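You operate a simulated robot arm through the tools that you are given. There is no shell and no other tool. Be economical: measure what you need, move in short steps, check, and stop when the job is done.

Carry out the task below with a simulated robot arm. There is one attempt and no reset: what you move stays moved.

Task
Put the hose end that the test note names on the test nipple.
Fine: loosen the clamp first, stand the grey hose end on the scrap peg, and tighten the clamp again last.

Only the result counts: the job must be done as asked and must still hold three seconds after the hand-in. Knocking over, shifting, dropping, spilling or breaking anything else fails it.

Robot
A 7-joint arm with a two-finger parallel gripper, fixed in place. Base frame: the origin is at the foot of the arm, x ahead of it, y to its left, z up; the work surface is at about z = 850. Readings come in mm, degrees, newtons and seconds.
With the tool pointing down near the work surface it reaches from about 340 to 740 mm from the base axis. Its first joint turns from -143.0 to 143.0 degrees. Payload 3 kg.
Tool frame: the origin (TCP) lies between the finger pads and is the grasp point; the fingertips stand 30 mm ahead of it; z points along the fingers, y is the line along which they close. The gripper opens to 94 mm. The fingers are 28 mm wide and 10 mm thick; the gripper's body (50 by 96 mm) begins 55 mm behind the TCP.
Orientation is told as [roll, pitch, yaw] about the base's x, y, z axes, in that order, counted from this pose: with the fingers straight down and closing along the base's y, the tool's x points along the base's -x, its y along +y and its z along -z.

Tools
- The arm moves only by the tool send_rows. Its argument "moves" is one flat list of numbers, 7 for each row, row after row: the shift along the tool's x, y, z in mm, then the turn, a rotation vector about the tool's x, y, z in degrees, then the opening, from 0 (shut) to 1 (fully open). In form: [tx, ty, tz, wx, wy, wz, claw, tx, ty, tz, wx, wy, wz, claw, ...]. A call has 1 to 12 rows; each row shifts and turns the commanded pose from where the row before left it, along the tool's axes as they then stand. Rows are played at 5 a second. More than 50 mm and 8.6 degrees between two rows, or a gripper value outside its range, and nothing of the call is played. Where a pose cannot be reached the arm comes as near as it can. A force on the tool above 40 N (or 10 N above the force at the start of the call, whichever is more), or a blocked arm, ends the call early, and 0.2 s more pass. The fingers move at their own pace (about 45 mm/s each) and stop on an object; they squeeze with about 43 N. The grip force told is the motor's: it shows also when the fingers shut on nothing. Time passes only in rows, and 0.2 s behind the last, so rows that do not move let the fingers close. It gives the time, the measured TCP pose, the force on the tool (base axes), the opening and the grip force at its end, in the units of the frame above (readings bear some noise), with the torque about the TCP (base axes, N m) and any sound that the robot's microphone picked up, and new pictures: "pictures" is both (left out), scene, wrist or none.
- Cameras (640 x 400 px; columns grow to the right, rows downward): "scene" is fixed at [48.6, 641.8, 1448.8]; the picture's right is [-0.68, -0.73, 0.00], its down [-0.27, 0.25, -0.93] and it looks along [0.68, -0.63, -0.37] (base axes); focal length 319 px, centre (320, 200). "wrist" rides on the gripper at [76, 14, -102] in the tool frame; the picture's right is [-0.18, 0.98, 0.00], its down [-0.75, -0.14, -0.64] and it looks along [-0.63, -0.12, 0.77] (tool axes); focal length 243 px, centre (320, 200). There is no depth. A picture from a camera that has moved, and an enlarged one, comes with that camera's place and axes in the base frame and with its lens. The place of the scene camera against the robot may be out by one fixed shift of up to 12 mm in any direction.
- raise_lower(by): slides the trunk up (or, below 0, down) by that many mm; the arm rides with it, the base frame stays. It gives what a move gives, with no picture.
- inspect(camera, box): a new picture of the part [left, top, right, bottom] of that camera's present view, enlarged. It takes no simulated time.
- close_job(): hands the job in; it is judged then, once.

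Work in short steps. Places have to be worked out from the pictures, the camera data and where the tool is seen: move nearer, look again, correct. Check each grasp and each placing, and mend what went wrong. You have 120 turns and 200 pictures in all, those below and enlarged ones among them. Open the gripper and draw the arm clear of the work before you hand the job in, unless the task says otherwise; then end with one line.

The tools are called after ">>>" as name(argument=value, ...) on one line, values as JSON. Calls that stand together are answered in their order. send_rows: Moves the arm, as the interface text tells. Its arguments: {"type":"object","properties":{"moves":{"type":"array","items":{"type":"number"}},"pictures":{"type":"string","enum":["both","scene","wrist","none"]}},"required":["moves"]} The other tools are called the same way: raise_lower (by) slides the trunk up or down; inspect (camera, box) takes an enlarged picture of a part of a camera's view; close_job () hands the job in.

At the start:

```text
time: 0.0
eef_pos: [561.0, 154.3, 1220.2]
tcp_rot: [-0.2, 0.1, -0.1]
wrist_force: [-0.9, 0.5, 0.5]
moment: [0.0, -0.03, -0.01]
width: 94.0
grip_force: 0.2
trunk travel left (down, up): [-225.0, 165.0]
```

scene: 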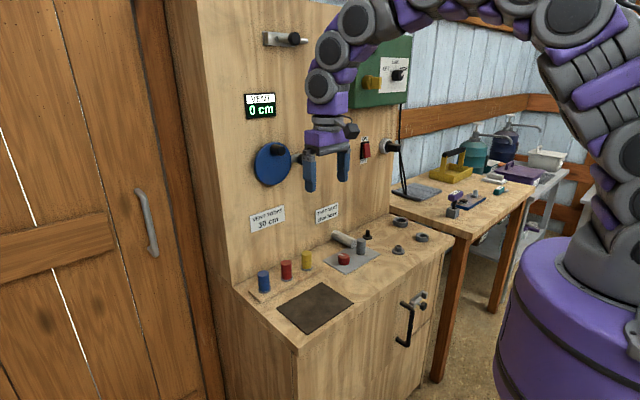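
wrist: 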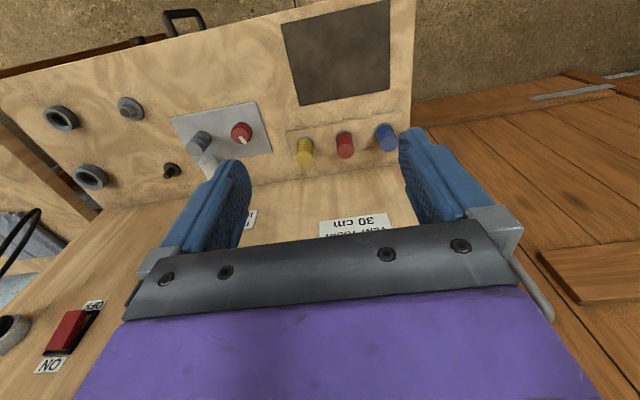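

The scene shows a cabinet with notes, pegs and hose ends. I'll enlarge the notes and the work top to read them.

>>> inspect(camera="scene", box=[240, 190, 360, 265])

>>> inspect(camera="scene", box=[230, 210, 450, 340])

>>> inspect(camera="scene", box=[230, 20, 430, 190])

>>> inspect(camera="wrist", box=[0, 60, 420, 260])

```text
5.33 times, centred on (300, 228) of scene
camera zoom: at [48.6, 641.8, 1448.8], right [-0.68, -0.73, 0.0], down [-0.27, 0.25, -0.93], along [0.68, -0.63, -0.37], focal length 1701 px, centre (427, 53)
```

zoom: 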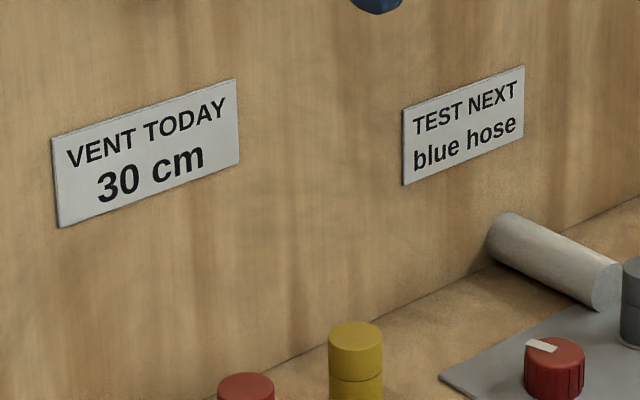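

```text
2.91 times, centred on (340, 275) of scene
camera zoom: at [48.6, 641.8, 1448.8], right [-0.68, -0.73, 0.0], down [-0.27, 0.25, -0.93], along [0.68, -0.63, -0.37], focal length 928 px, centre (262, -18)
```

zoom: 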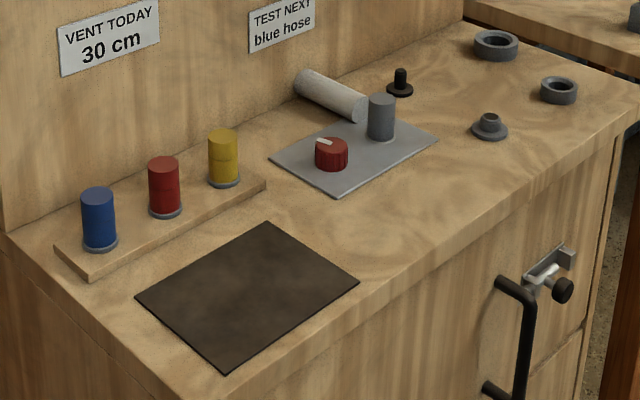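

```text
2.35 times, centred on (330, 105) of scene
camera zoom: at [48.6, 641.8, 1448.8], right [-0.68, -0.73, 0.0], down [-0.27, 0.25, -0.93], along [0.68, -0.63, -0.37], focal length 751 px, centre (296, 424)
```

zoom: 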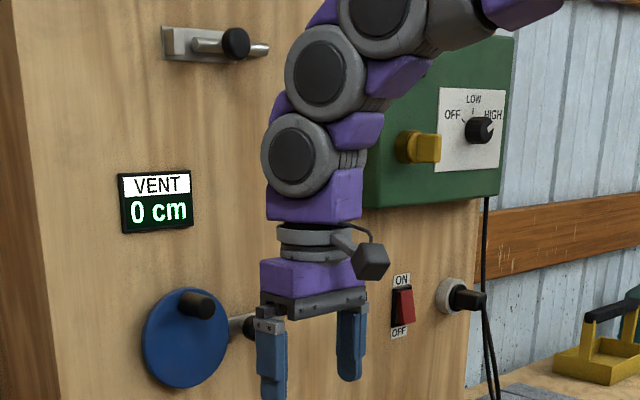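

```text
1.52 times, centred on (210, 160) of wrist
camera zoom: at [484.5, 169.2, 1322.4], right [0.18, 0.98, 0.0], down [0.75, -0.14, 0.64], along [0.63, -0.12, -0.77], focal length 370 px, centre (488, 261)
```

zoom: 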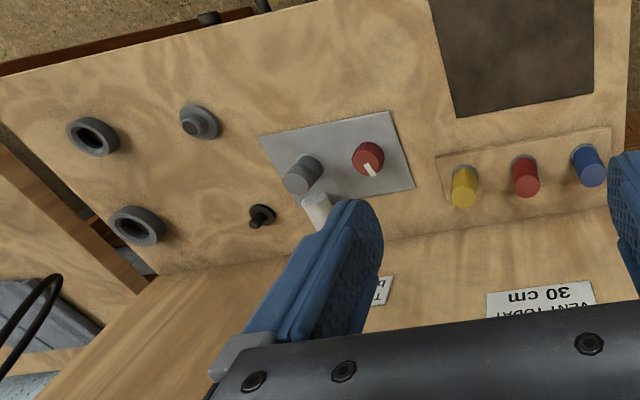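

The note says "blue hose". I'll move sideways to look straight at the plate with the grey hose end and red clamp knob, and the pegs.

>>> send_rows(moves=[0, -45, 0, 0, 0, 0, 1, 0, -45, 0, 0, 0, 0, 1, 0, -45, 0, 0, 0, 0, 1, 0, -45, 0, 0, 0, 0, 1, 20, -45, 20, 0, 0, 0, 1, 20, -45, 30, 0, 0, 0, 1], pictures="both")

```text
refused: row 5 steps farther than a row can; nothing moved
```

Row step exceeded 50 mm; I resend with smaller steps.

>>> send_rows(moves=[0, -45, 0, 0, 0, 0, 1, 0, -45, 0, 0, 0, 0, 1, 0, -45, 0, 0, 0, 0, 1, 0, -45, 0, 0, 0, 0, 1, 10, -40, 20, 0, 0, 0, 1, 10, -40, 20, 0, 0, 0, 1], pictures="both")

```text
time: 1.4
eef_pos: [538.4, -113.8, 1181.7]
tcp_rot: [0.1, -0.1, 0.1]
wrist_force: [-0.5, 0.3, -0.6]
moment: [-0.01, -0.01, 0.02]
width: 93.9
grip_force: 0.0
trunk travel left (down, up): [-225.0, 165.0]
camera wrist: at [461.4, -98.5, 1283.2], right [0.18, 0.98, 0.0], down [0.75, -0.14, 0.64], along [0.63, -0.12, -0.77], focal length 243 px, centre (320, 200)
```

scene: 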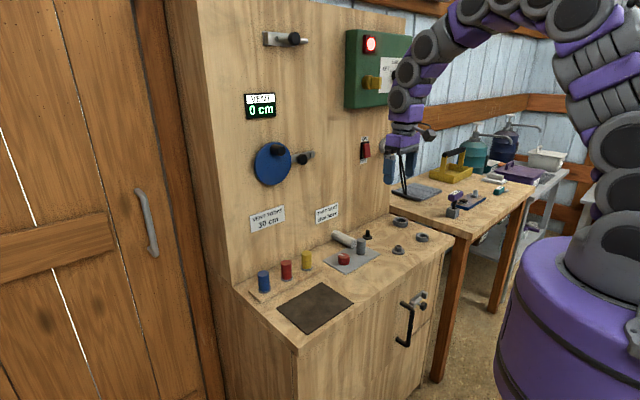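
wrist: 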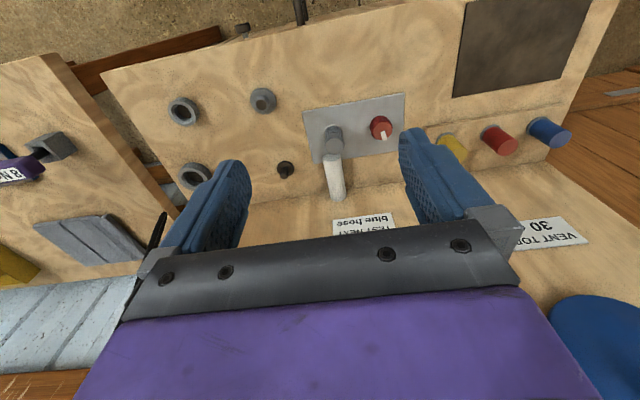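

>>> inspect(camera="wrist", box=[140, 80, 420, 220])

>>> inspect(camera="scene", box=[310, 205, 440, 285])

```text
2.29 times, centred on (280, 150) of wrist
camera zoom: at [461.4, -98.5, 1283.2], right [0.18, 0.98, 0.0], down [0.75, -0.14, 0.64], along [0.63, -0.12, -0.77], focal length 555 px, centre (411, 314)
```

zoom: 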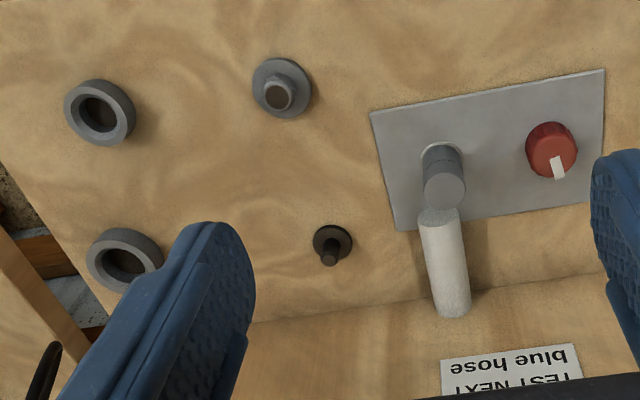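

```text
4.92 times, centred on (375, 245) of scene
camera zoom: at [48.6, 641.8, 1448.8], right [-0.68, -0.73, 0.0], down [-0.27, 0.25, -0.93], along [0.68, -0.63, -0.37], focal length 1570 px, centre (49, -22)
```

zoom: 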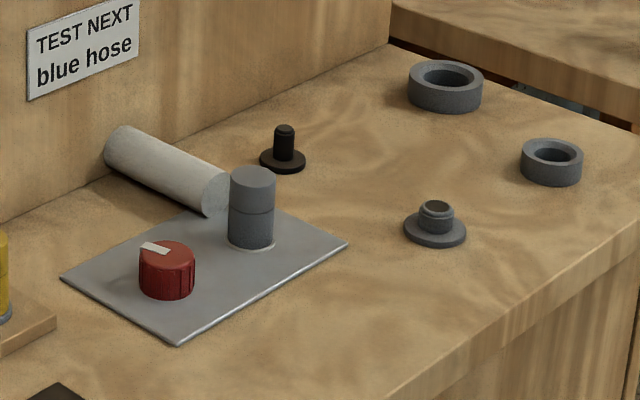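

Grey end ≈(653,-110), red clamp knob ≈(655,-27), black peg ≈(716,-218). I descend for a closer view.

>>> send_rows(moves=[-20, 10, 40, 0, 0, 0, 1, -20, 10, 40, 0, 0, 0, 1, 0, 0, 40, 0, 0, 0, 1], pictures="wrist")

```text
time: 2.2
eef_pos: [577.0, -86.9, 1059.6]
tcp_rot: [0.0, 0.1, 0.0]
wrist_force: [-0.2, 0.0, 0.5]
moment: [0.01, 0.01, 0.0]
width: 94.1
grip_force: 0.0
trunk travel left (down, up): [-225.0, 165.0]
camera wrist: at [502.1, -71.9, 1162.1], right [0.18, 0.98, 0.0], down [0.75, -0.14, 0.64], along [0.63, -0.12, -0.77], focal length 243 px, centre (320, 200)
```

wrist: 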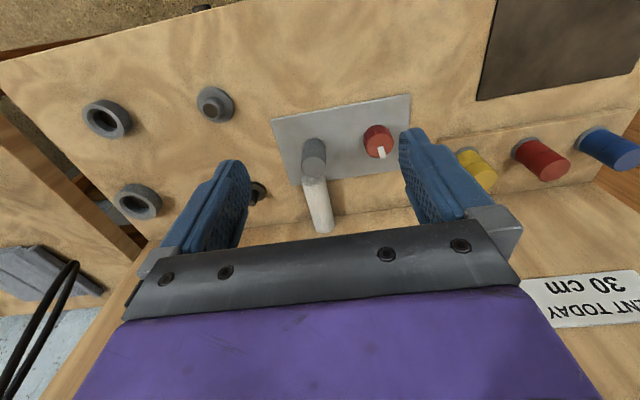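

>>> inspect(camera="wrist", box=[180, 80, 420, 230])

```text
2.67 times, centred on (300, 155) of wrist
camera zoom: at [502.1, -71.9, 1162.1], right [0.18, 0.98, 0.0], down [0.75, -0.14, 0.64], along [0.63, -0.12, -0.77], focal length 647 px, centre (373, 320)
```

zoom: 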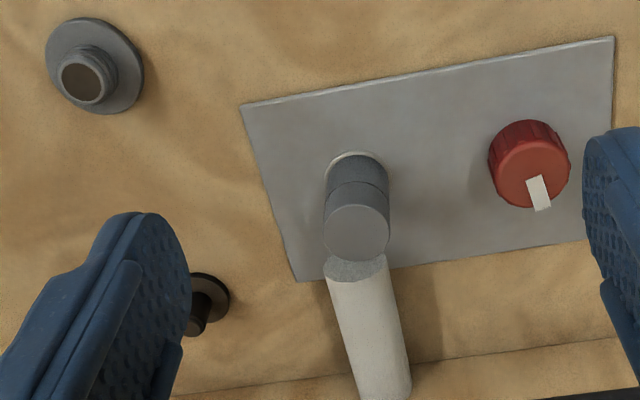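

The closer view: knob at (658,-25), top z≈884, ~37 mm across; grey end at (654,-109.5), top ≈913, 30 mm across. I move above the knob.

>>> send_rows(moves=[-20, 15.5, 30, 0, 0, 0, 0.64, -20, 15.5, 30, 0, 0, 0, 0.64, -20, 15.5, 30, 0, 0, 0, 0.64, -21, 15.4, 30, 0, 0, 0, 0.64], pictures="both")

```text
time: 3.2
eef_pos: [661.5, -21.3, 939.0]
tcp_rot: [0.0, 0.0, 0.0]
wrist_force: [0.0, -0.4, 0.0]
moment: [0.02, 0.0, -0.02]
width: 60.4
grip_force: 0.1
trunk travel left (down, up): [-225.0, 165.0]
camera wrist: at [585.3, -7.5, 1039.9], right [0.18, 0.98, 0.0], down [0.75, -0.14, 0.64], along [0.63, -0.12, -0.77], focal length 243 px, centre (320, 200)
```

scene: 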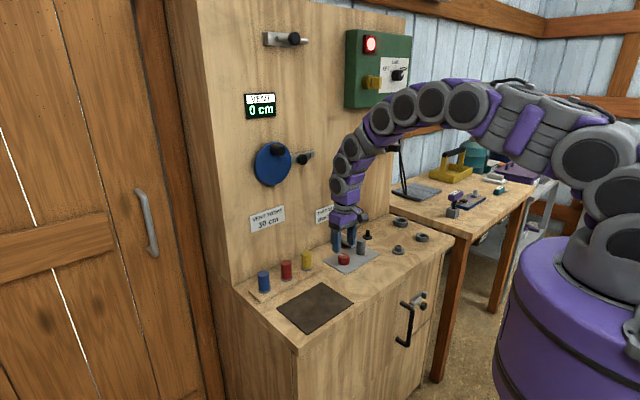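
wrist: 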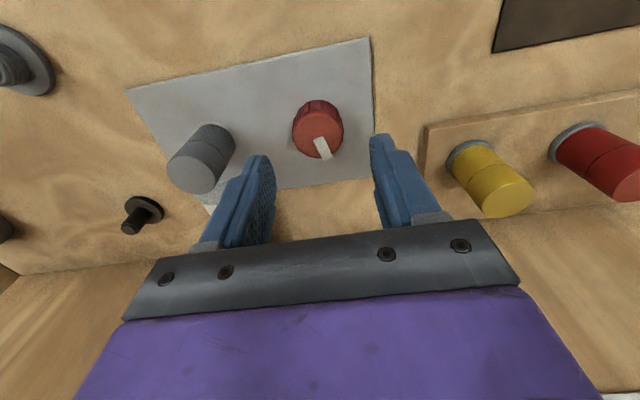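

The knob reads (658,-23) from this view. I lower around it to z≈890.

>>> send_rows(moves=[3, -2, 20, 0, 0, 0, 0.64, 0, 0, 20, 0, 0, 0, 0.64, 0, 0, 9, 0, 0, 0, 0.64], pictures="wrist")

```text
time: 4.0
eef_pos: [656.5, -27.9, 892.0]
tcp_rot: [0.0, -0.1, 0.0]
wrist_force: [0.9, 0.0, 0.0]
moment: [0.01, -0.03, -0.02]
width: 60.0
grip_force: 0.1
trunk travel left (down, up): [-225.0, 165.0]
camera wrist: at [581.8, -12.4, 993.6], right [0.18, 0.98, 0.0], down [0.75, -0.14, 0.64], along [0.63, -0.12, -0.77], focal length 243 px, centre (320, 200)
```

wrist: 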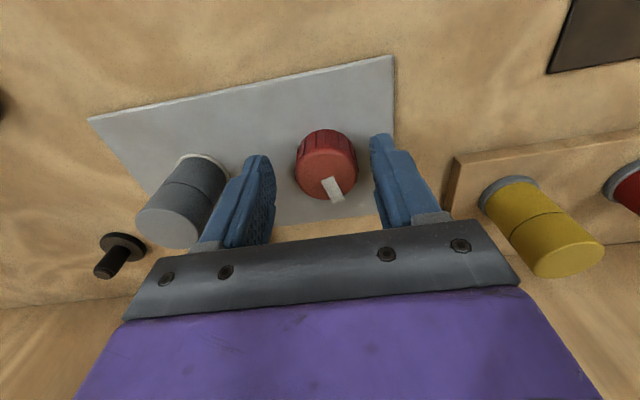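

Knob sits between the fingertips, about 2 mm to +y. Shift and close.

>>> send_rows(moves=[0, 2, 0, 0, 0, 0, 0.5, 0, 0, 0, 0, 0, 0, 0.3, 0, 0, 0, 0, 0, 0, 0.3, 0, 0, 0, 0, 0, 0, 0.3], pictures="wrist")

```text
time: 5.0
eef_pos: [657.4, -23.2, 891.9]
tcp_rot: [0.0, 0.1, 0.0]
wrist_force: [-0.9, 4.0, -1.9]
moment: [0.19, 0.01, -0.01]
width: 34.7
grip_force: 45.4
trunk travel left (down, up): [-225.0, 165.0]
camera wrist: at [581.5, -8.8, 993.9], right [0.18, 0.98, 0.0], down [0.75, -0.14, 0.64], along [0.63, -0.12, -0.77], focal length 243 px, centre (320, 200)
```

wrist: 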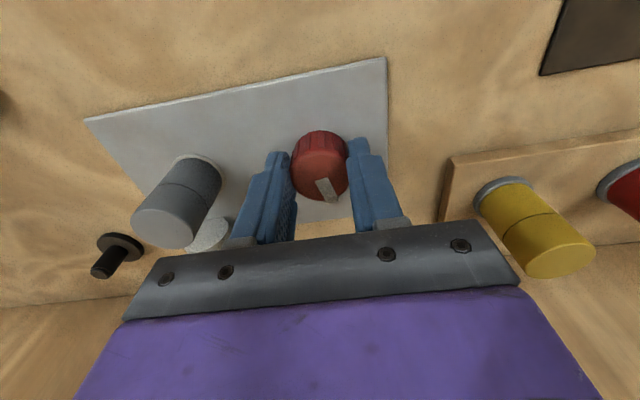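

Gripped at 34.7 mm. Turn counter-clockwise (seen from above) gently and watch torque and sound.

>>> send_rows(moves=[0, 0, 0, 0, 0, -8, 0.3, 0, 0, 0, 0, 0, -8, 0.3, 0, 0, 0, 0, 0, -8, 0.3], pictures="wrist")

```text
time: 5.8
eef_pos: [657.6, -24.8, 891.7]
tcp_rot: [0.0, 0.0, 24.2]
wrist_force: [1.9, 1.5, -3.7]
moment: [-0.38, 0.47, 0.0]
width: 34.5
grip_force: 45.1
trunk travel left (down, up): [-225.0, 165.0]
camera wrist: at [582.5, -42.3, 994.0], right [-0.23, 0.97, 0.0], down [0.75, 0.18, 0.64], along [0.62, 0.15, -0.77], focal length 243 px, centre (320, 200)
```

wrist: 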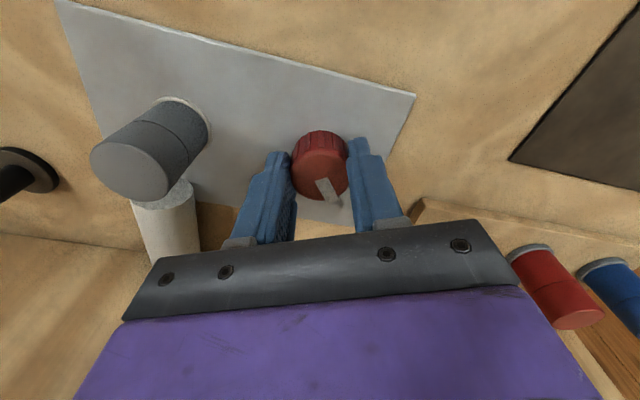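

The knob turns along with little torque. I carry on counter-clockwise, watching for a stop.

>>> send_rows(moves=[0, 0, 0, 0, 0, -8, 0.3, 0, 0, 0, 0, 0, -8, 0.3, 0, 0, 0, 0, 0, -8, 0.3, 0, 0, 0, 0, 0, -8, 0.3], pictures="wrist")

```text
time: 6.8
eef_pos: [658.9, -25.4, 892.4]
tcp_rot: [-0.1, -0.1, 56.1]
wrist_force: [11.3, -4.0, -3.3]
moment: [-0.81, 0.37, -0.02]
width: 34.5
grip_force: 45.3
trunk travel left (down, up): [-225.0, 165.0]
camera wrist: at [604.4, -80.9, 993.8], right [-0.71, 0.7, 0.0], down [0.54, 0.55, 0.64], along [0.45, 0.46, -0.77], focal length 243 px, centre (320, 200)
```

wrist: 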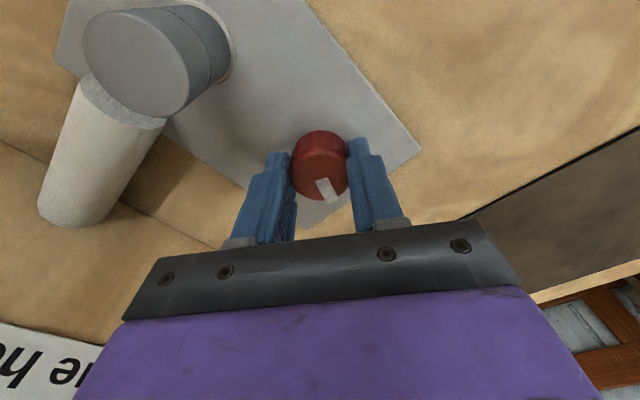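

Lateral force is creeping up a bit (slight off-centre). I continue in small steps looking for the stop.

>>> send_rows(moves=[0, 0, 0, 0, 0, -8, 0.3, 0, 0, 0, 0, 0, -8, 0.3, 0, 0, 0, 0, 0, -8, 0.3, 0, 0, 0, 0, 0, -8, 0.3], pictures="wrist")

```text
time: 7.8
eef_pos: [659.6, -27.3, 891.4]
tcp_rot: [-0.2, -0.1, 88.1]
wrist_force: [27.6, -3.6, -5.8]
moment: [0.61, -0.46, -0.08]
width: 35.0
grip_force: 44.8
trunk travel left (down, up): [-225.0, 165.0]
camera wrist: at [643.2, -101.8, 993.8], right [-0.98, 0.22, 0.0], down [0.16, 0.75, 0.64], along [0.14, 0.63, -0.77], focal length 243 px, centre (320, 200)
```

wrist: 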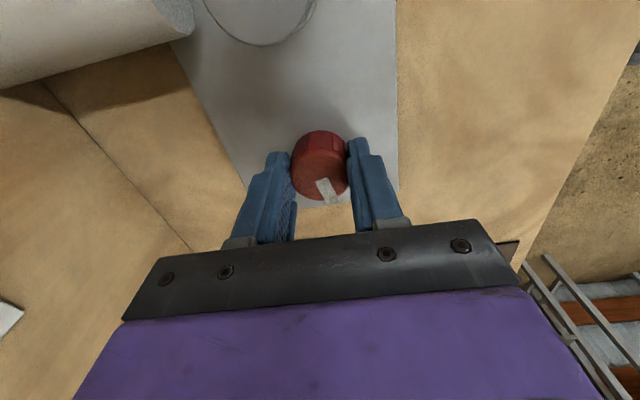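

No stop yet, but side force is 27 N. I open to relax, shift slightly, and look.

>>> send_rows(moves=[0, 0, 0, 0, 0, 0, 0.6, 0, 0, 0, 0, 0, 0, 0.6], pictures="both")

>>> inspect(camera="wrist", box=[220, 80, 420, 240])

```text
time: 8.4
eef_pos: [656.5, -24.0, 891.4]
tcp_rot: [0.1, 0.0, 88.1]
wrist_force: [-0.5, -0.5, 0.2]
moment: [0.02, -0.03, 0.02]
width: 56.1
grip_force: 0.1
trunk travel left (down, up): [-225.0, 165.0]
camera wrist: at [639.6, -100.0, 994.3], right [-0.98, 0.22, 0.0], down [0.17, 0.75, 0.64], along [0.14, 0.63, -0.77], focal length 243 px, centre (320, 200)
```

scene: 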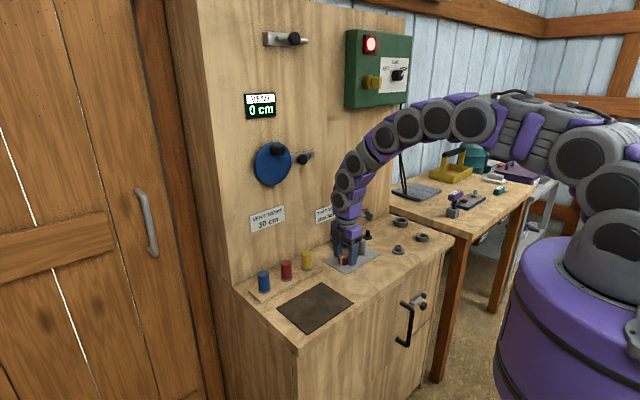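
wrist: 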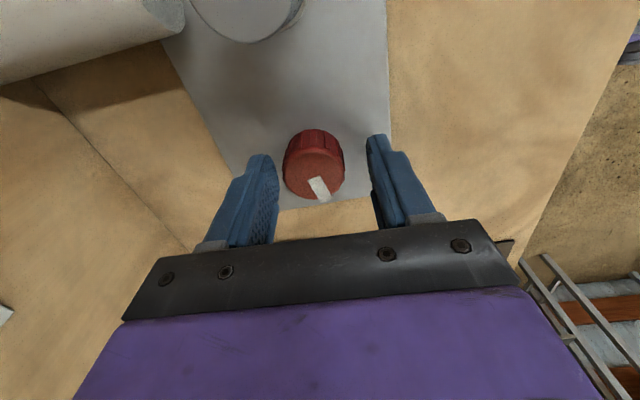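

```text
2.50 times, centred on (320, 160) of wrist
camera zoom: at [639.6, -100.0, 994.3], right [-0.98, 0.22, 0.0], down [0.17, 0.75, 0.64], along [0.14, 0.63, -0.77], focal length 606 px, centre (320, 300)
```

zoom: 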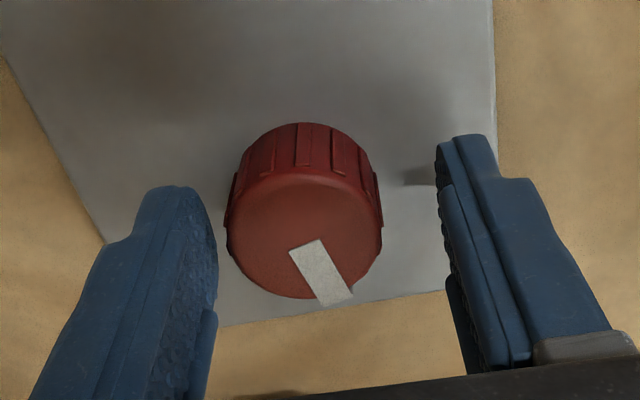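

The knob lies ~3 mm toward +x of the finger middle. I recentre, regrip and keep turning for a stop.

>>> send_rows(moves=[0, -3, 0, 0, 0, 0, 0.5, 0, 0, 0, 0, 0, 0, 0.3, 0, 0, 0, 0, 0, 0, 0.3, 0, 0, 0, 0, 0, 0, 0.3, 0, 0, 0, 0, 0, -8, 0.3, 0, 0, 0, 0, 0, -8, 0.3, 0, 0, 0, 0, 0, -8, 0.3], pictures="wrist")

```text
time: 10.0
eef_pos: [661.2, -25.5, 891.6]
tcp_rot: [0.1, 0.0, 112.2]
wrist_force: [12.6, 0.9, 3.7]
moment: [0.5, 0.14, 0.01]
width: 34.7
grip_force: 44.7
trunk travel left (down, up): [-225.0, 165.0]
camera wrist: at [676.6, -100.6, 994.2], right [-0.98, -0.2, 0.0], down [-0.15, 0.75, 0.64], along [-0.13, 0.63, -0.77], focal length 243 px, centre (320, 200)
```

wrist: 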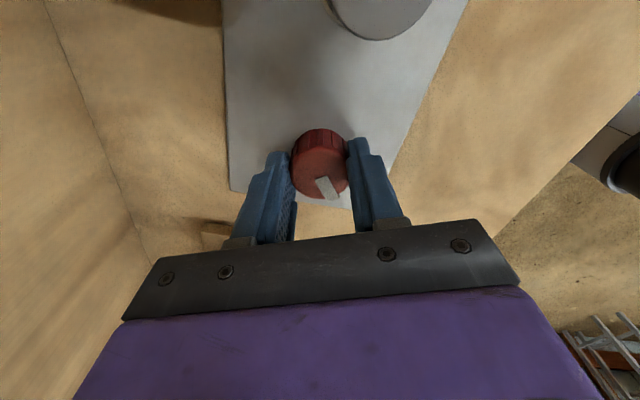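

Still turning freely at ~112°. Continue further to find the end stop.

>>> send_rows(moves=[0, 0, 0, 0, 0, -8, 0.3, 0, 0, 0, 0, 0, -8, 0.3, 0, 0, 0, 0, 0, -8, 0.3, 0, 0, 0, 0, 0, -8, 0.3], pictures="wrist")

```text
time: 11.0
eef_pos: [662.1, -23.6, 891.5]
tcp_rot: [0.0, 0.1, 144.2]
wrist_force: [13.9, 4.3, 2.0]
moment: [0.72, -0.4, -0.04]
width: 34.4
grip_force: 44.5
trunk travel left (down, up): [-225.0, 165.0]
camera wrist: at [715.1, -80.2, 994.2], right [-0.72, -0.69, 0.0], down [-0.53, 0.56, 0.64], along [-0.44, 0.46, -0.77], focal length 243 px, centre (320, 200)
```

wrist: 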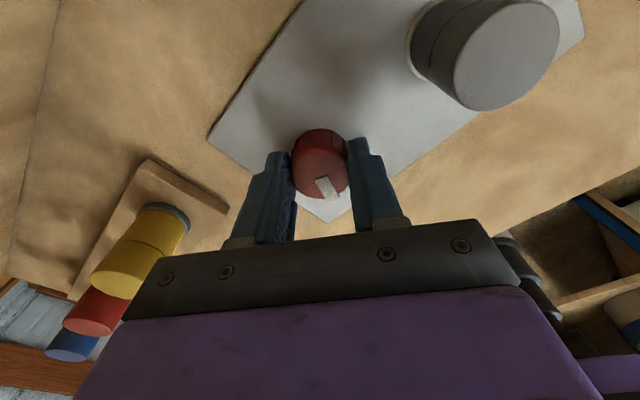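

Still no stop at 144°. One more stretch, to see whether there's an end stop.

>>> send_rows(moves=[0, 0, 0, 0, 0, -8, 0.3, 0, 0, 0, 0, 0, -8, 0.3, 0, 0, 0, 0, 0, -8, 0.3, 0, 0, 0, 0, 0, -8, 0.3], pictures="wrist")

```text
time: 12.0
eef_pos: [661.3, -23.0, 892.8]
tcp_rot: [0.0, 0.1, 176.2]
wrist_force: [21.9, 8.6, 4.4]
moment: [0.37, -0.66, -0.04]
width: 34.7
grip_force: 45.0
trunk travel left (down, up): [-225.0, 165.0]
camera wrist: at [737.0, -42.4, 994.2], right [-0.25, -0.97, 0.0], down [-0.74, 0.19, 0.64], along [-0.62, 0.16, -0.77], focal length 243 px, centre (320, 200)
```

wrist: 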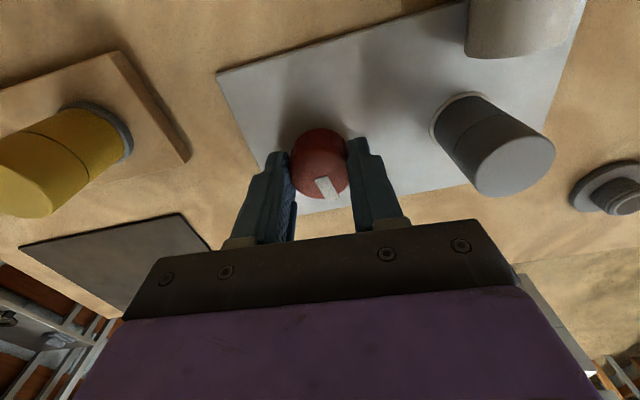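

The knob has turned ~176° freely. I release, rise, and unwind the wrist so the grey end can be tested with a gentle pull.

>>> send_rows(moves=[0, 0, 0, 0, 0, 0, 0.65, 0, 0, 0, 0, 0, 0, 0.65, 0, 0, -35, 0, 0, 0, 0.65, 0, 0, -35, 0, 0, 0, 0.65, 0, 0, 0, 0, 0, 8, 0.65, 0, 0, 0, 0, 0, 8, 0.65, 0, 0, 0, 0, 0, 8, 0.65, 0, 0, 0, 0, 0, 8, 0.65, 0, 0, 0, 0, 0, 8, 0.65, 0, 0, 0, 0, 0, 8, 0.65, 0, 0, 0, 0, 0, 8, 0.65, 0, 0, 0, 0, 0, 8, 0.65], pictures="none")

>>> send_rows(moves=[0, 0, 0, 0, 0, 8, 0.65, 0, 0, 0, 0, 0, 8, 0.65, 0, 0, 0, 0, 0, 8, 0.65, 0, 0, 0, 0, 0, 8, 0.65, 0, 0, 0, 0, 0, 8, 0.65, 0, 0, 0, 0, 0, 8, 0.65, 0, 0, 0, 0, 0, 8, 0.65, 0, 0, 0, 0, 0, 8, 0.65, 0, 0, 0, 0, 0, 8, 0.65, 0, 0, 0, 0, 0, 8, 0.65, 0, 0, 0, 0, 0, 8, 0.65, 0, 0, 0, 0, 0, 8, 0.65], pictures="wrist")

```text
time: 14.6
eef_pos: [660.0, -25.8, 962.5]
tcp_rot: [0.0, -0.1, 111.8]
wrist_force: [0.0, -0.2, -0.2]
moment: [-0.02, -0.03, -0.02]
width: 61.0
grip_force: 0.1
trunk travel left (down, up): [-225.0, 165.0]
```

```text
time: 17.2
eef_pos: [659.2, -25.0, 960.8]
tcp_rot: [0.1, -0.1, 15.8]
wrist_force: [-0.4, -0.8, 0.5]
moment: [0.0, 0.02, 0.0]
width: 61.4
grip_force: 0.0
trunk travel left (down, up): [-225.0, 165.0]
camera wrist: at [582.8, -32.0, 1064.6], right [-0.09, 1.0, 0.0], down [0.76, 0.07, 0.64], along [0.64, 0.06, -0.77], focal length 243 px, centre (320, 200)
```

wrist: 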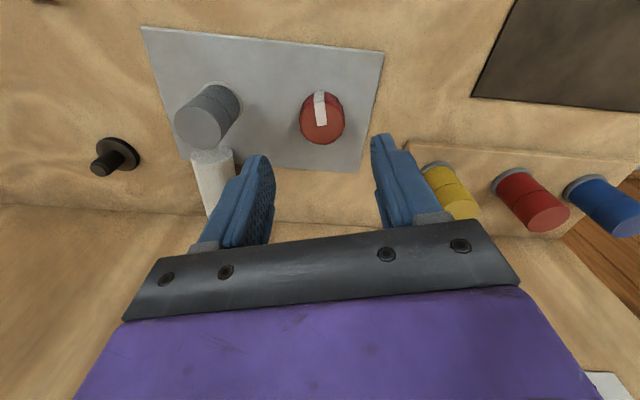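

The mark now points the opposite way, so the clamp is turned ~176°. I unwind the rest and move above the grey end.

>>> send_rows(moves=[0, 0, 0, 0, 0, 8, 0.65, 0, 0, 0, 0, 0, 8, 0.65, 2, -43, 0, 0, 0, 0, 0.65, 2, -42, 0, 0, 0, 0, 0.65], pictures="wrist")

```text
time: 18.2
eef_pos: [656.4, -112.6, 962.8]
tcp_rot: [0.2, 0.0, 0.0]
wrist_force: [0.1, -0.9, 0.4]
moment: [0.02, -0.01, -0.02]
width: 61.1
grip_force: 0.1
trunk travel left (down, up): [-225.0, 165.0]
camera wrist: at [581.0, -99.1, 1065.0], right [0.18, 0.98, 0.0], down [0.75, -0.14, 0.64], along [0.63, -0.12, -0.77], focal length 243 px, centre (320, 200)
```

wrist: 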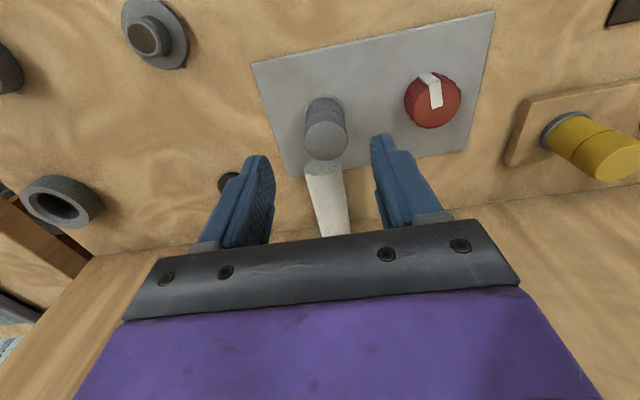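

Grey end about (654,-107). I lower around it with small correction.

>>> send_rows(moves=[3, 2, 20, 0, 0, 0, 0.65, 0, 0, 20, 0, 0, 0, 0.65, 0, 0, 16, 0, 0, 0, 0.65], pictures="wrist")

```text
time: 19.0
eef_pos: [654.1, -109.8, 905.9]
tcp_rot: [-0.1, -0.1, -0.1]
wrist_force: [-0.9, 0.4, -0.7]
moment: [0.02, 0.03, 0.01]
width: 61.2
grip_force: 0.0
trunk travel left (down, up): [-225.0, 165.0]
camera wrist: at [577.4, -95.5, 1007.9], right [0.18, 0.98, 0.0], down [0.75, -0.14, 0.64], along [0.63, -0.12, -0.77], focal length 243 px, centre (320, 200)
```

wrist: 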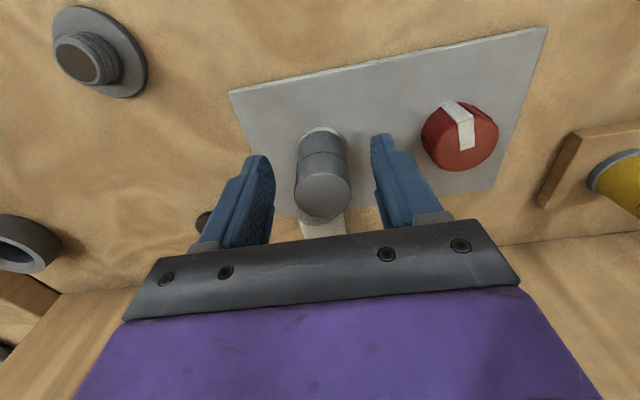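

Well centred. Close.

>>> send_rows(moves=[0, 0, 0, 0, 0, 0, 0.4, 0, 0, 0, 0, 0, 0, 0.25, 0, 0, 0, 0, 0, 0, 0.25, 0, 0, 0, 0, 0, 0, 0.25, 0, 0, 0, 0, 0, 0, 0.25], pictures="none")

```text
time: 20.2
eef_pos: [653.0, -109.5, 906.5]
tcp_rot: [0.0, 0.0, 0.0]
wrist_force: [-0.5, -0.7, 0.2]
moment: [-0.06, -0.03, -0.02]
width: 33.1
grip_force: 43.4
trunk travel left (down, up): [-225.0, 165.0]
```

Gripped at 33 mm. Pull up gently 4 mm and watch the force.

>>> send_rows(moves=[0, 0, -2, 0, 0, 0, 0.25, 0, 0, -2, 0, 0, 0, 0.25], pictures="wrist")

```text
time: 20.8
eef_pos: [651.7, -109.4, 909.7]
tcp_rot: [0.1, 0.0, 0.1]
wrist_force: [0.8, 0.4, -4.2]
moment: [0.0, -0.06, 0.02]
width: 33.2
grip_force: 43.3
trunk travel left (down, up): [-225.0, 165.0]
camera wrist: at [576.5, -94.7, 1011.5], right [0.18, 0.98, 0.0], down [0.75, -0.14, 0.64], along [0.63, -0.12, -0.77], focal length 243 px, centre (320, 200)
```

wrist: 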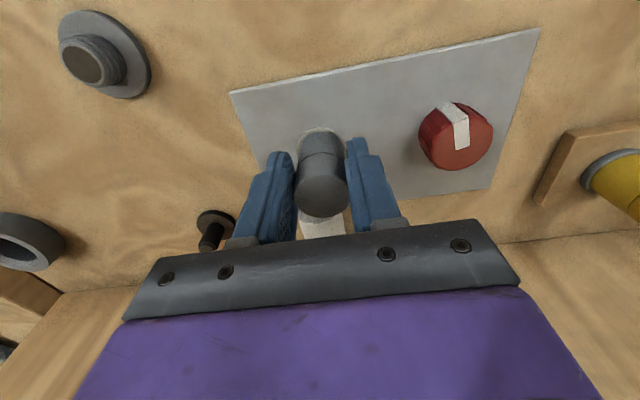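

It comes with only ~4 N, so the clamp is loose. Keep lifting.

>>> send_rows(moves=[0, 0, -10, 0, 0, 0, 0.25, 0, 0, -15, 0, 0, 0, 0.25, 0, 0, -20, 0, 0, 0, 0.25, 0, 0, -20, 0, 0, 0, 0.25], pictures="both")

>>> inspect(camera="scene", box=[310, 195, 440, 275])

>>> inspect(camera="wrist", box=[160, 60, 400, 260])

```text
time: 21.8
eef_pos: [652.3, -109.0, 975.3]
tcp_rot: [0.1, 0.0, 0.0]
wrist_force: [0.1, -0.5, -0.7]
moment: [0.0, 0.01, 0.0]
width: 33.0
grip_force: 42.7
trunk travel left (down, up): [-225.0, 165.0]
camera wrist: at [576.7, -94.0, 1076.6], right [0.18, 0.98, 0.0], down [0.75, -0.14, 0.64], along [0.63, -0.12, -0.77], focal length 243 px, centre (320, 200)
```

scene: 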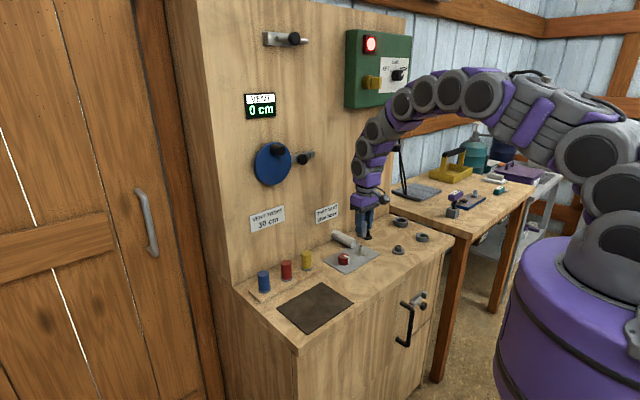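
wrist: 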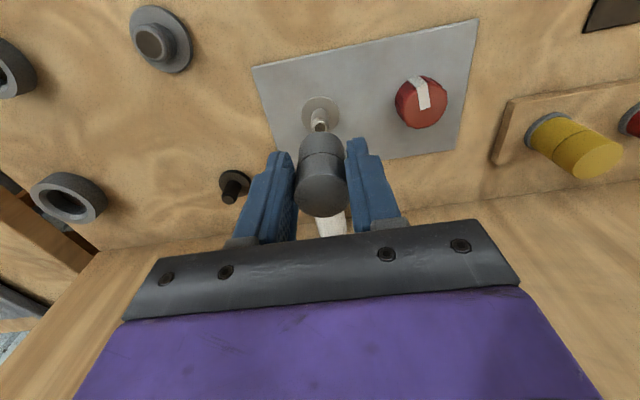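

```text
4.92 times, centred on (375, 235) of scene
camera zoom: at [48.6, 641.8, 1448.8], right [-0.68, -0.73, 0.0], down [-0.27, 0.25, -0.93], along [0.68, -0.63, -0.37], focal length 1570 px, centre (49, 28)
```

zoom: 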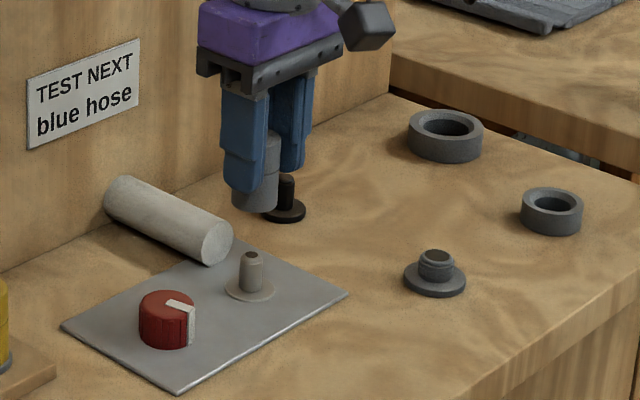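

```text
2.00 times, centred on (280, 160) of wrist
camera zoom: at [576.7, -94.0, 1076.6], right [0.18, 0.98, 0.0], down [0.75, -0.14, 0.64], along [0.63, -0.12, -0.77], focal length 485 px, centre (400, 280)
```

zoom: 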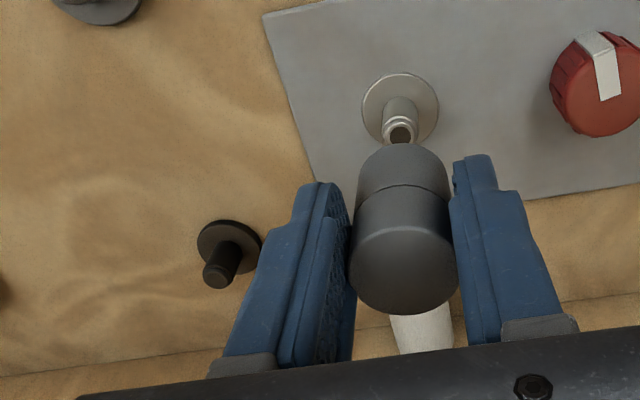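

Bare nipple is seen, same slimness as the black peg, so the black peg is the scrap peg. Peg relative to nipple ≈(+59,-110.5). I move there at this height.

>>> send_rows(moves=[-20, -37, 0, 0, 0, 0, 0.25, -20, -37, 0, 0, 0, 0, 0.25, -19, -36.5, 0, 0, 0, 0, 0.25, 0, 0, 0, 0, 0, 0, 0.25], pictures="both")

>>> inspect(camera="scene", box=[330, 190, 420, 255])

>>> inspect(camera="wrist", box=[220, 60, 420, 240])

```text
time: 22.8
eef_pos: [709.5, -222.8, 975.0]
tcp_rot: [0.1, -0.1, 0.1]
wrist_force: [0.7, 1.2, -0.7]
moment: [0.0, 0.01, -0.01]
width: 33.0
grip_force: 42.8
trunk travel left (down, up): [-225.0, 165.0]
camera wrist: at [634.5, -208.1, 1076.7], right [0.18, 0.98, 0.0], down [0.75, -0.14, 0.64], along [0.63, -0.12, -0.77], focal length 243 px, centre (320, 200)
```

scene: 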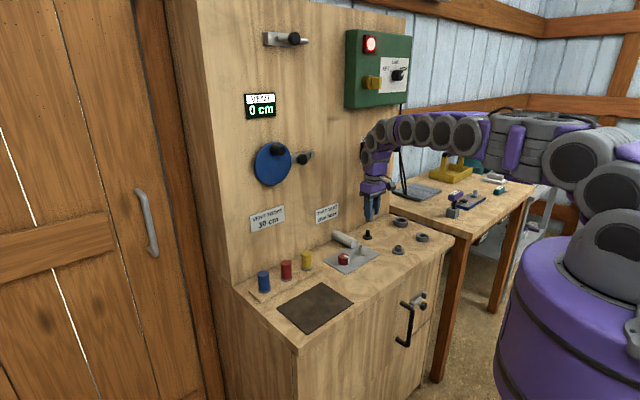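
wrist: 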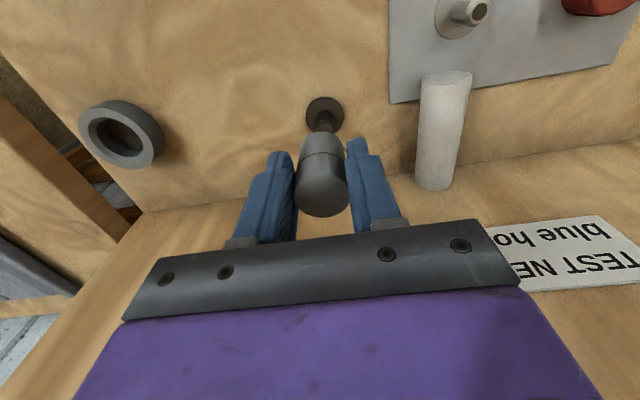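

```text
6.15 times, centred on (375, 222) of scene
camera zoom: at [48.6, 641.8, 1448.8], right [-0.68, -0.73, 0.0], down [-0.27, 0.25, -0.93], along [0.68, -0.63, -0.37], focal length 1963 px, centre (-18, 62)
```

zoom: 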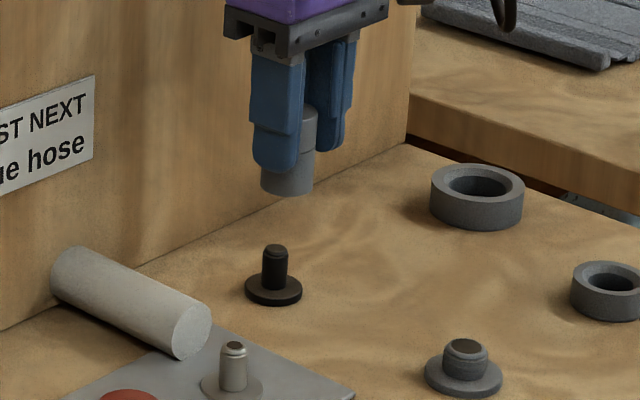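

```text
2.22 times, centred on (320, 150) of wrist
camera zoom: at [634.5, -208.1, 1076.7], right [0.18, 0.98, 0.0], down [0.75, -0.14, 0.64], along [0.63, -0.12, -0.77], focal length 539 px, centre (320, 311)
```

zoom: 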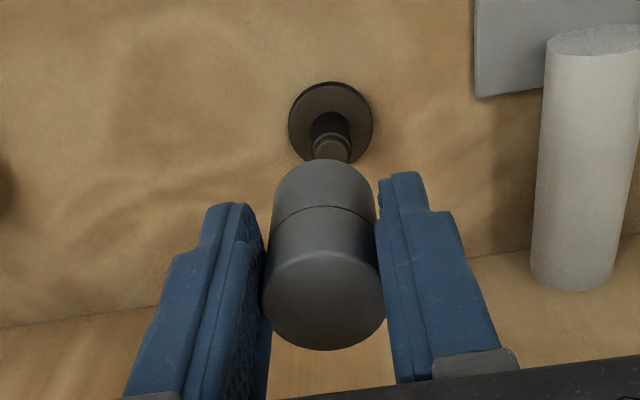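

Peg appears ~4 mm to +y and ~2 mm to +x compared with the nipple's place in the aligned view. I correct and lower 25 mm.

>>> send_rows(moves=[-2, 4, 0, 0, 0, 0, 0.25, 0, 0, 15, 0, 0, 0, 0.25, 0, 0, 10, 0, 0, 0, 0.25, 0, 0, 0, 0, 0, 0, 0.25], pictures="wrist")

>>> inspect(camera="scene", box=[340, 205, 400, 250])

>>> inspect(camera="wrist", box=[220, 60, 420, 240])

```text
time: 23.8
eef_pos: [713.2, -216.3, 950.8]
tcp_rot: [0.1, 0.1, 0.0]
wrist_force: [-0.2, -0.1, 0.7]
moment: [0.01, -0.04, -0.04]
width: 33.1
grip_force: 43.5
trunk travel left (down, up): [-225.0, 165.0]
camera wrist: at [638.1, -201.8, 1052.0], right [0.18, 0.98, 0.0], down [0.75, -0.14, 0.64], along [0.63, -0.12, -0.77], focal length 243 px, centre (320, 200)
```

wrist: 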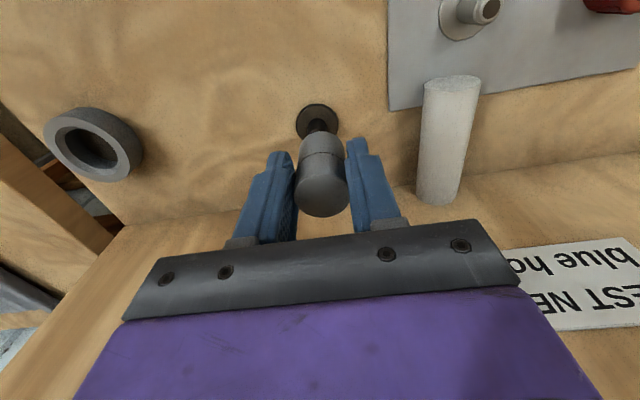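

```text
8.89 times, centred on (370, 228) of scene
camera zoom: at [48.6, 641.8, 1448.8], right [-0.68, -0.73, 0.0], down [-0.27, 0.25, -0.93], along [0.68, -0.63, -0.37], focal length 2836 px, centre (-124, -44)
```

zoom: 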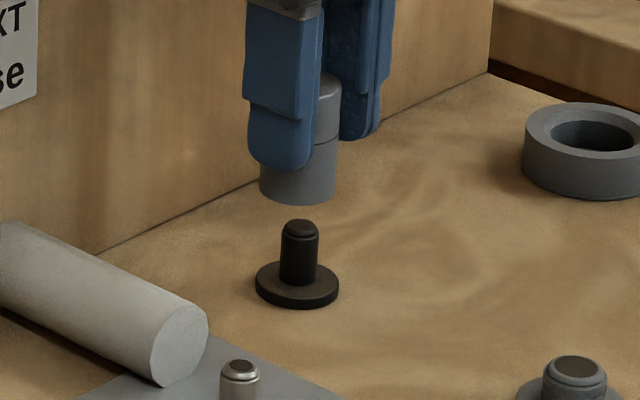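

```text
2.22 times, centred on (320, 150) of wrist
camera zoom: at [638.1, -201.8, 1052.0], right [0.18, 0.98, 0.0], down [0.75, -0.14, 0.64], along [0.63, -0.12, -0.77], focal length 539 px, centre (320, 311)
```

zoom: 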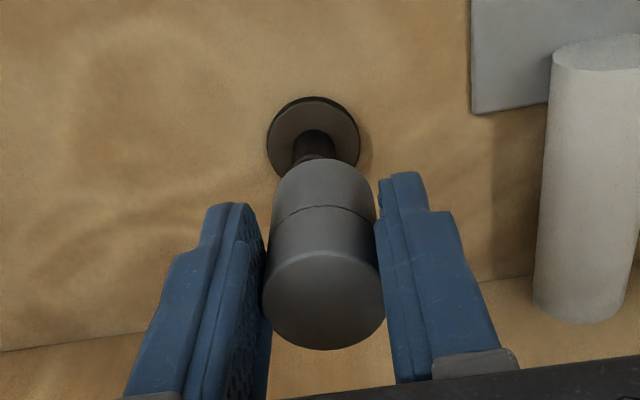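

Both views suggest the hose is now ~2 mm too far in +x and +y. Correct and lower until just above the peg.

>>> send_rows(moves=[2.2, -2.2, 0, 0, 0, 0, 0.25, 0, 0, 12, 0, 0, 0, 0.25, 0, 0, 0, 0, 0, 0, 0.25], pictures="wrist")

>>> inspect(camera="scene", box=[340, 205, 400, 250])

>>> inspect(camera="wrist", box=[270, 90, 370, 180])

```text
time: 24.6
eef_pos: [711.0, -218.5, 938.8]
tcp_rot: [0.0, -0.1, 0.0]
wrist_force: [-0.5, -0.3, -1.1]
moment: [-0.01, 0.0, 0.01]
width: 32.8
grip_force: 43.5
trunk travel left (down, up): [-225.0, 165.0]
camera wrist: at [635.2, -203.6, 1041.7], right [0.18, 0.98, 0.0], down [0.75, -0.14, 0.64], along [0.63, -0.12, -0.77], focal length 243 px, centre (320, 200)
```

wrist: 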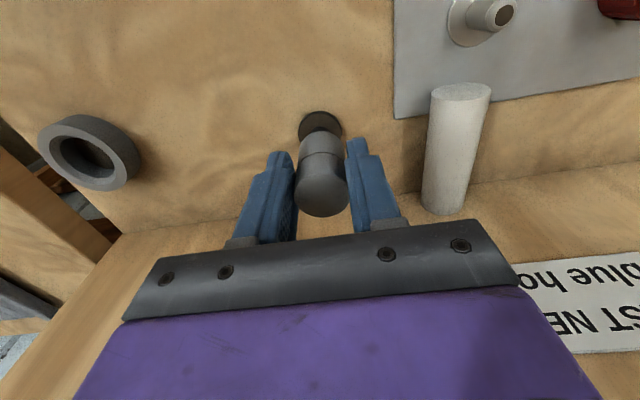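

```text
8.89 times, centred on (370, 228) of scene
camera zoom: at [48.6, 641.8, 1448.8], right [-0.68, -0.73, 0.0], down [-0.27, 0.25, -0.93], along [0.68, -0.63, -0.37], focal length 2836 px, centre (-124, -44)
```

zoom: 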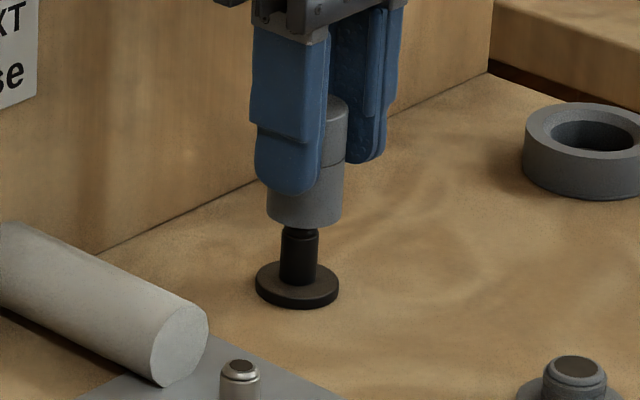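

```text
4.44 times, centred on (320, 135) of wrist
camera zoom: at [635.2, -203.6, 1041.7], right [0.18, 0.98, 0.0], down [0.75, -0.14, 0.64], along [0.63, -0.12, -0.77], focal length 1078 px, centre (320, 489)
```

zoom: 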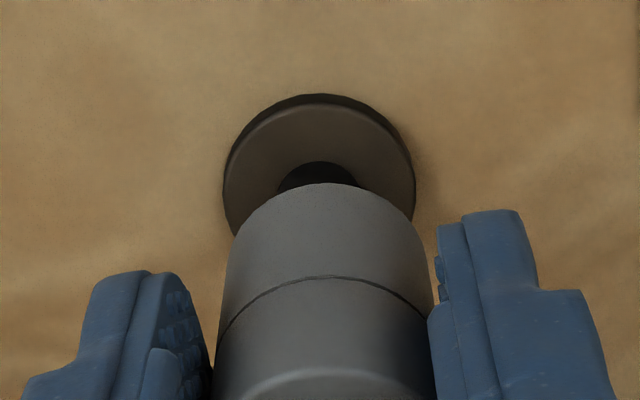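

Aligned in both views within ~1-2 mm. Lower slowly onto the peg watching force.

>>> send_rows(moves=[0, 0, 3, 0, 0, 0, 0.25, 0, 0, 3, 0, 0, 0, 0.25, 0, 0, 3, 0, 0, 0, 0.25, 0, 0, 3, 0, 0, 0, 0.25], pictures="none")

>>> inspect(camera="scene", box=[340, 205, 400, 250])

```text
time: 25.6
eef_pos: [712.2, -218.3, 926.7]
tcp_rot: [0.1, 0.0, 0.1]
wrist_force: [3.1, -1.4, 3.5]
moment: [-0.05, -0.25, -0.01]
width: 33.0
grip_force: 43.0
trunk travel left (down, up): [-225.0, 165.0]
```

```text
8.89 times, centred on (370, 228) of scene
camera zoom: at [48.6, 641.8, 1448.8], right [-0.68, -0.73, 0.0], down [-0.27, 0.25, -0.93], along [0.68, -0.63, -0.37], focal length 2836 px, centre (-124, -44)
```

zoom: 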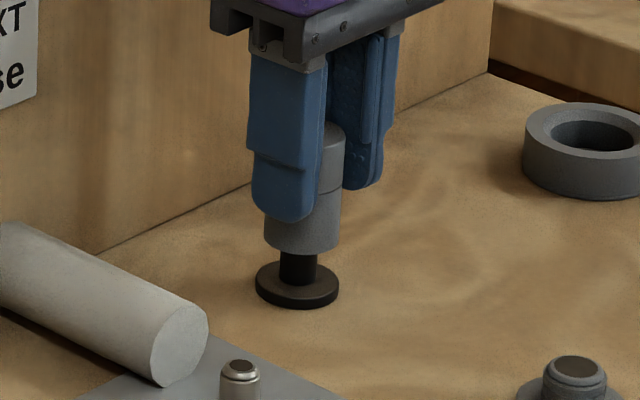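

The bore has slid over the peg; small side force suggests +x by ~1 mm. Continue down.

>>> send_rows(moves=[-1, -0.5, 4, 0, 0, 0, 0.25, 0, 0, 4, 0, 0, 0, 0.25, 0, 0, 4, 0, 0, 0, 0.25, 0, 0, 3, 0, 0, 0, 0.25, 0, 0, 3, 0, 0, 0, 0.25], pictures="none")

>>> inspect(camera="scene", box=[340, 205, 400, 250])

```text
time: 26.8
eef_pos: [713.4, -219.3, 907.6]
tcp_rot: [0.1, 0.0, 0.0]
wrist_force: [2.1, -3.7, -0.7]
moment: [-0.13, -0.09, -0.03]
width: 32.7
grip_force: 42.6
trunk travel left (down, up): [-225.0, 165.0]
```

```text
8.89 times, centred on (370, 228) of scene
camera zoom: at [48.6, 641.8, 1448.8], right [-0.68, -0.73, 0.0], down [-0.27, 0.25, -0.93], along [0.68, -0.63, -0.37], focal length 2836 px, centre (-124, -44)
```

zoom: 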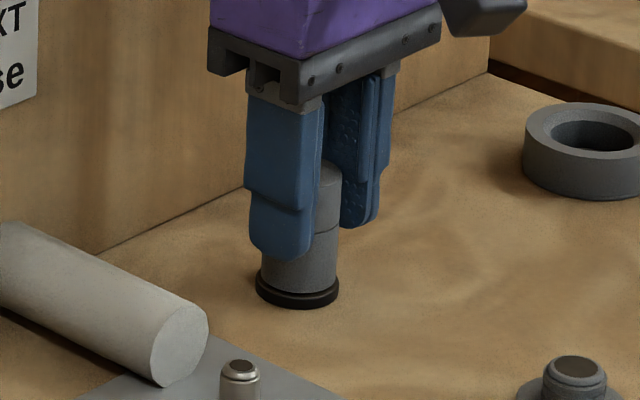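

Nearly down on the flange. A few more mm until it meets resistance.

>>> send_rows(moves=[0, -0.5, 2, 0, 0, 0, 0.25, 0, 0, 1, 0, 0, 0, 0.25], pictures="none")

>>> inspect(camera="scene", box=[340, 205, 400, 250])

```text
time: 27.4
eef_pos: [713.8, -218.4, 906.5]
tcp_rot: [0.1, -0.2, 0.1]
wrist_force: [0.0, -2.2, 7.1]
moment: [-0.01, 0.01, -0.04]
width: 32.8
grip_force: 42.7
trunk travel left (down, up): [-225.0, 165.0]
```

```text
8.89 times, centred on (370, 228) of scene
camera zoom: at [48.6, 641.8, 1448.8], right [-0.68, -0.73, 0.0], down [-0.27, 0.25, -0.93], along [0.68, -0.63, -0.37], focal length 2836 px, centre (-124, -44)
```

zoom: 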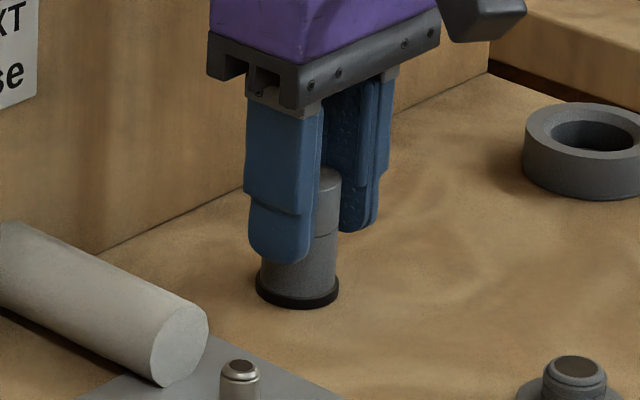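

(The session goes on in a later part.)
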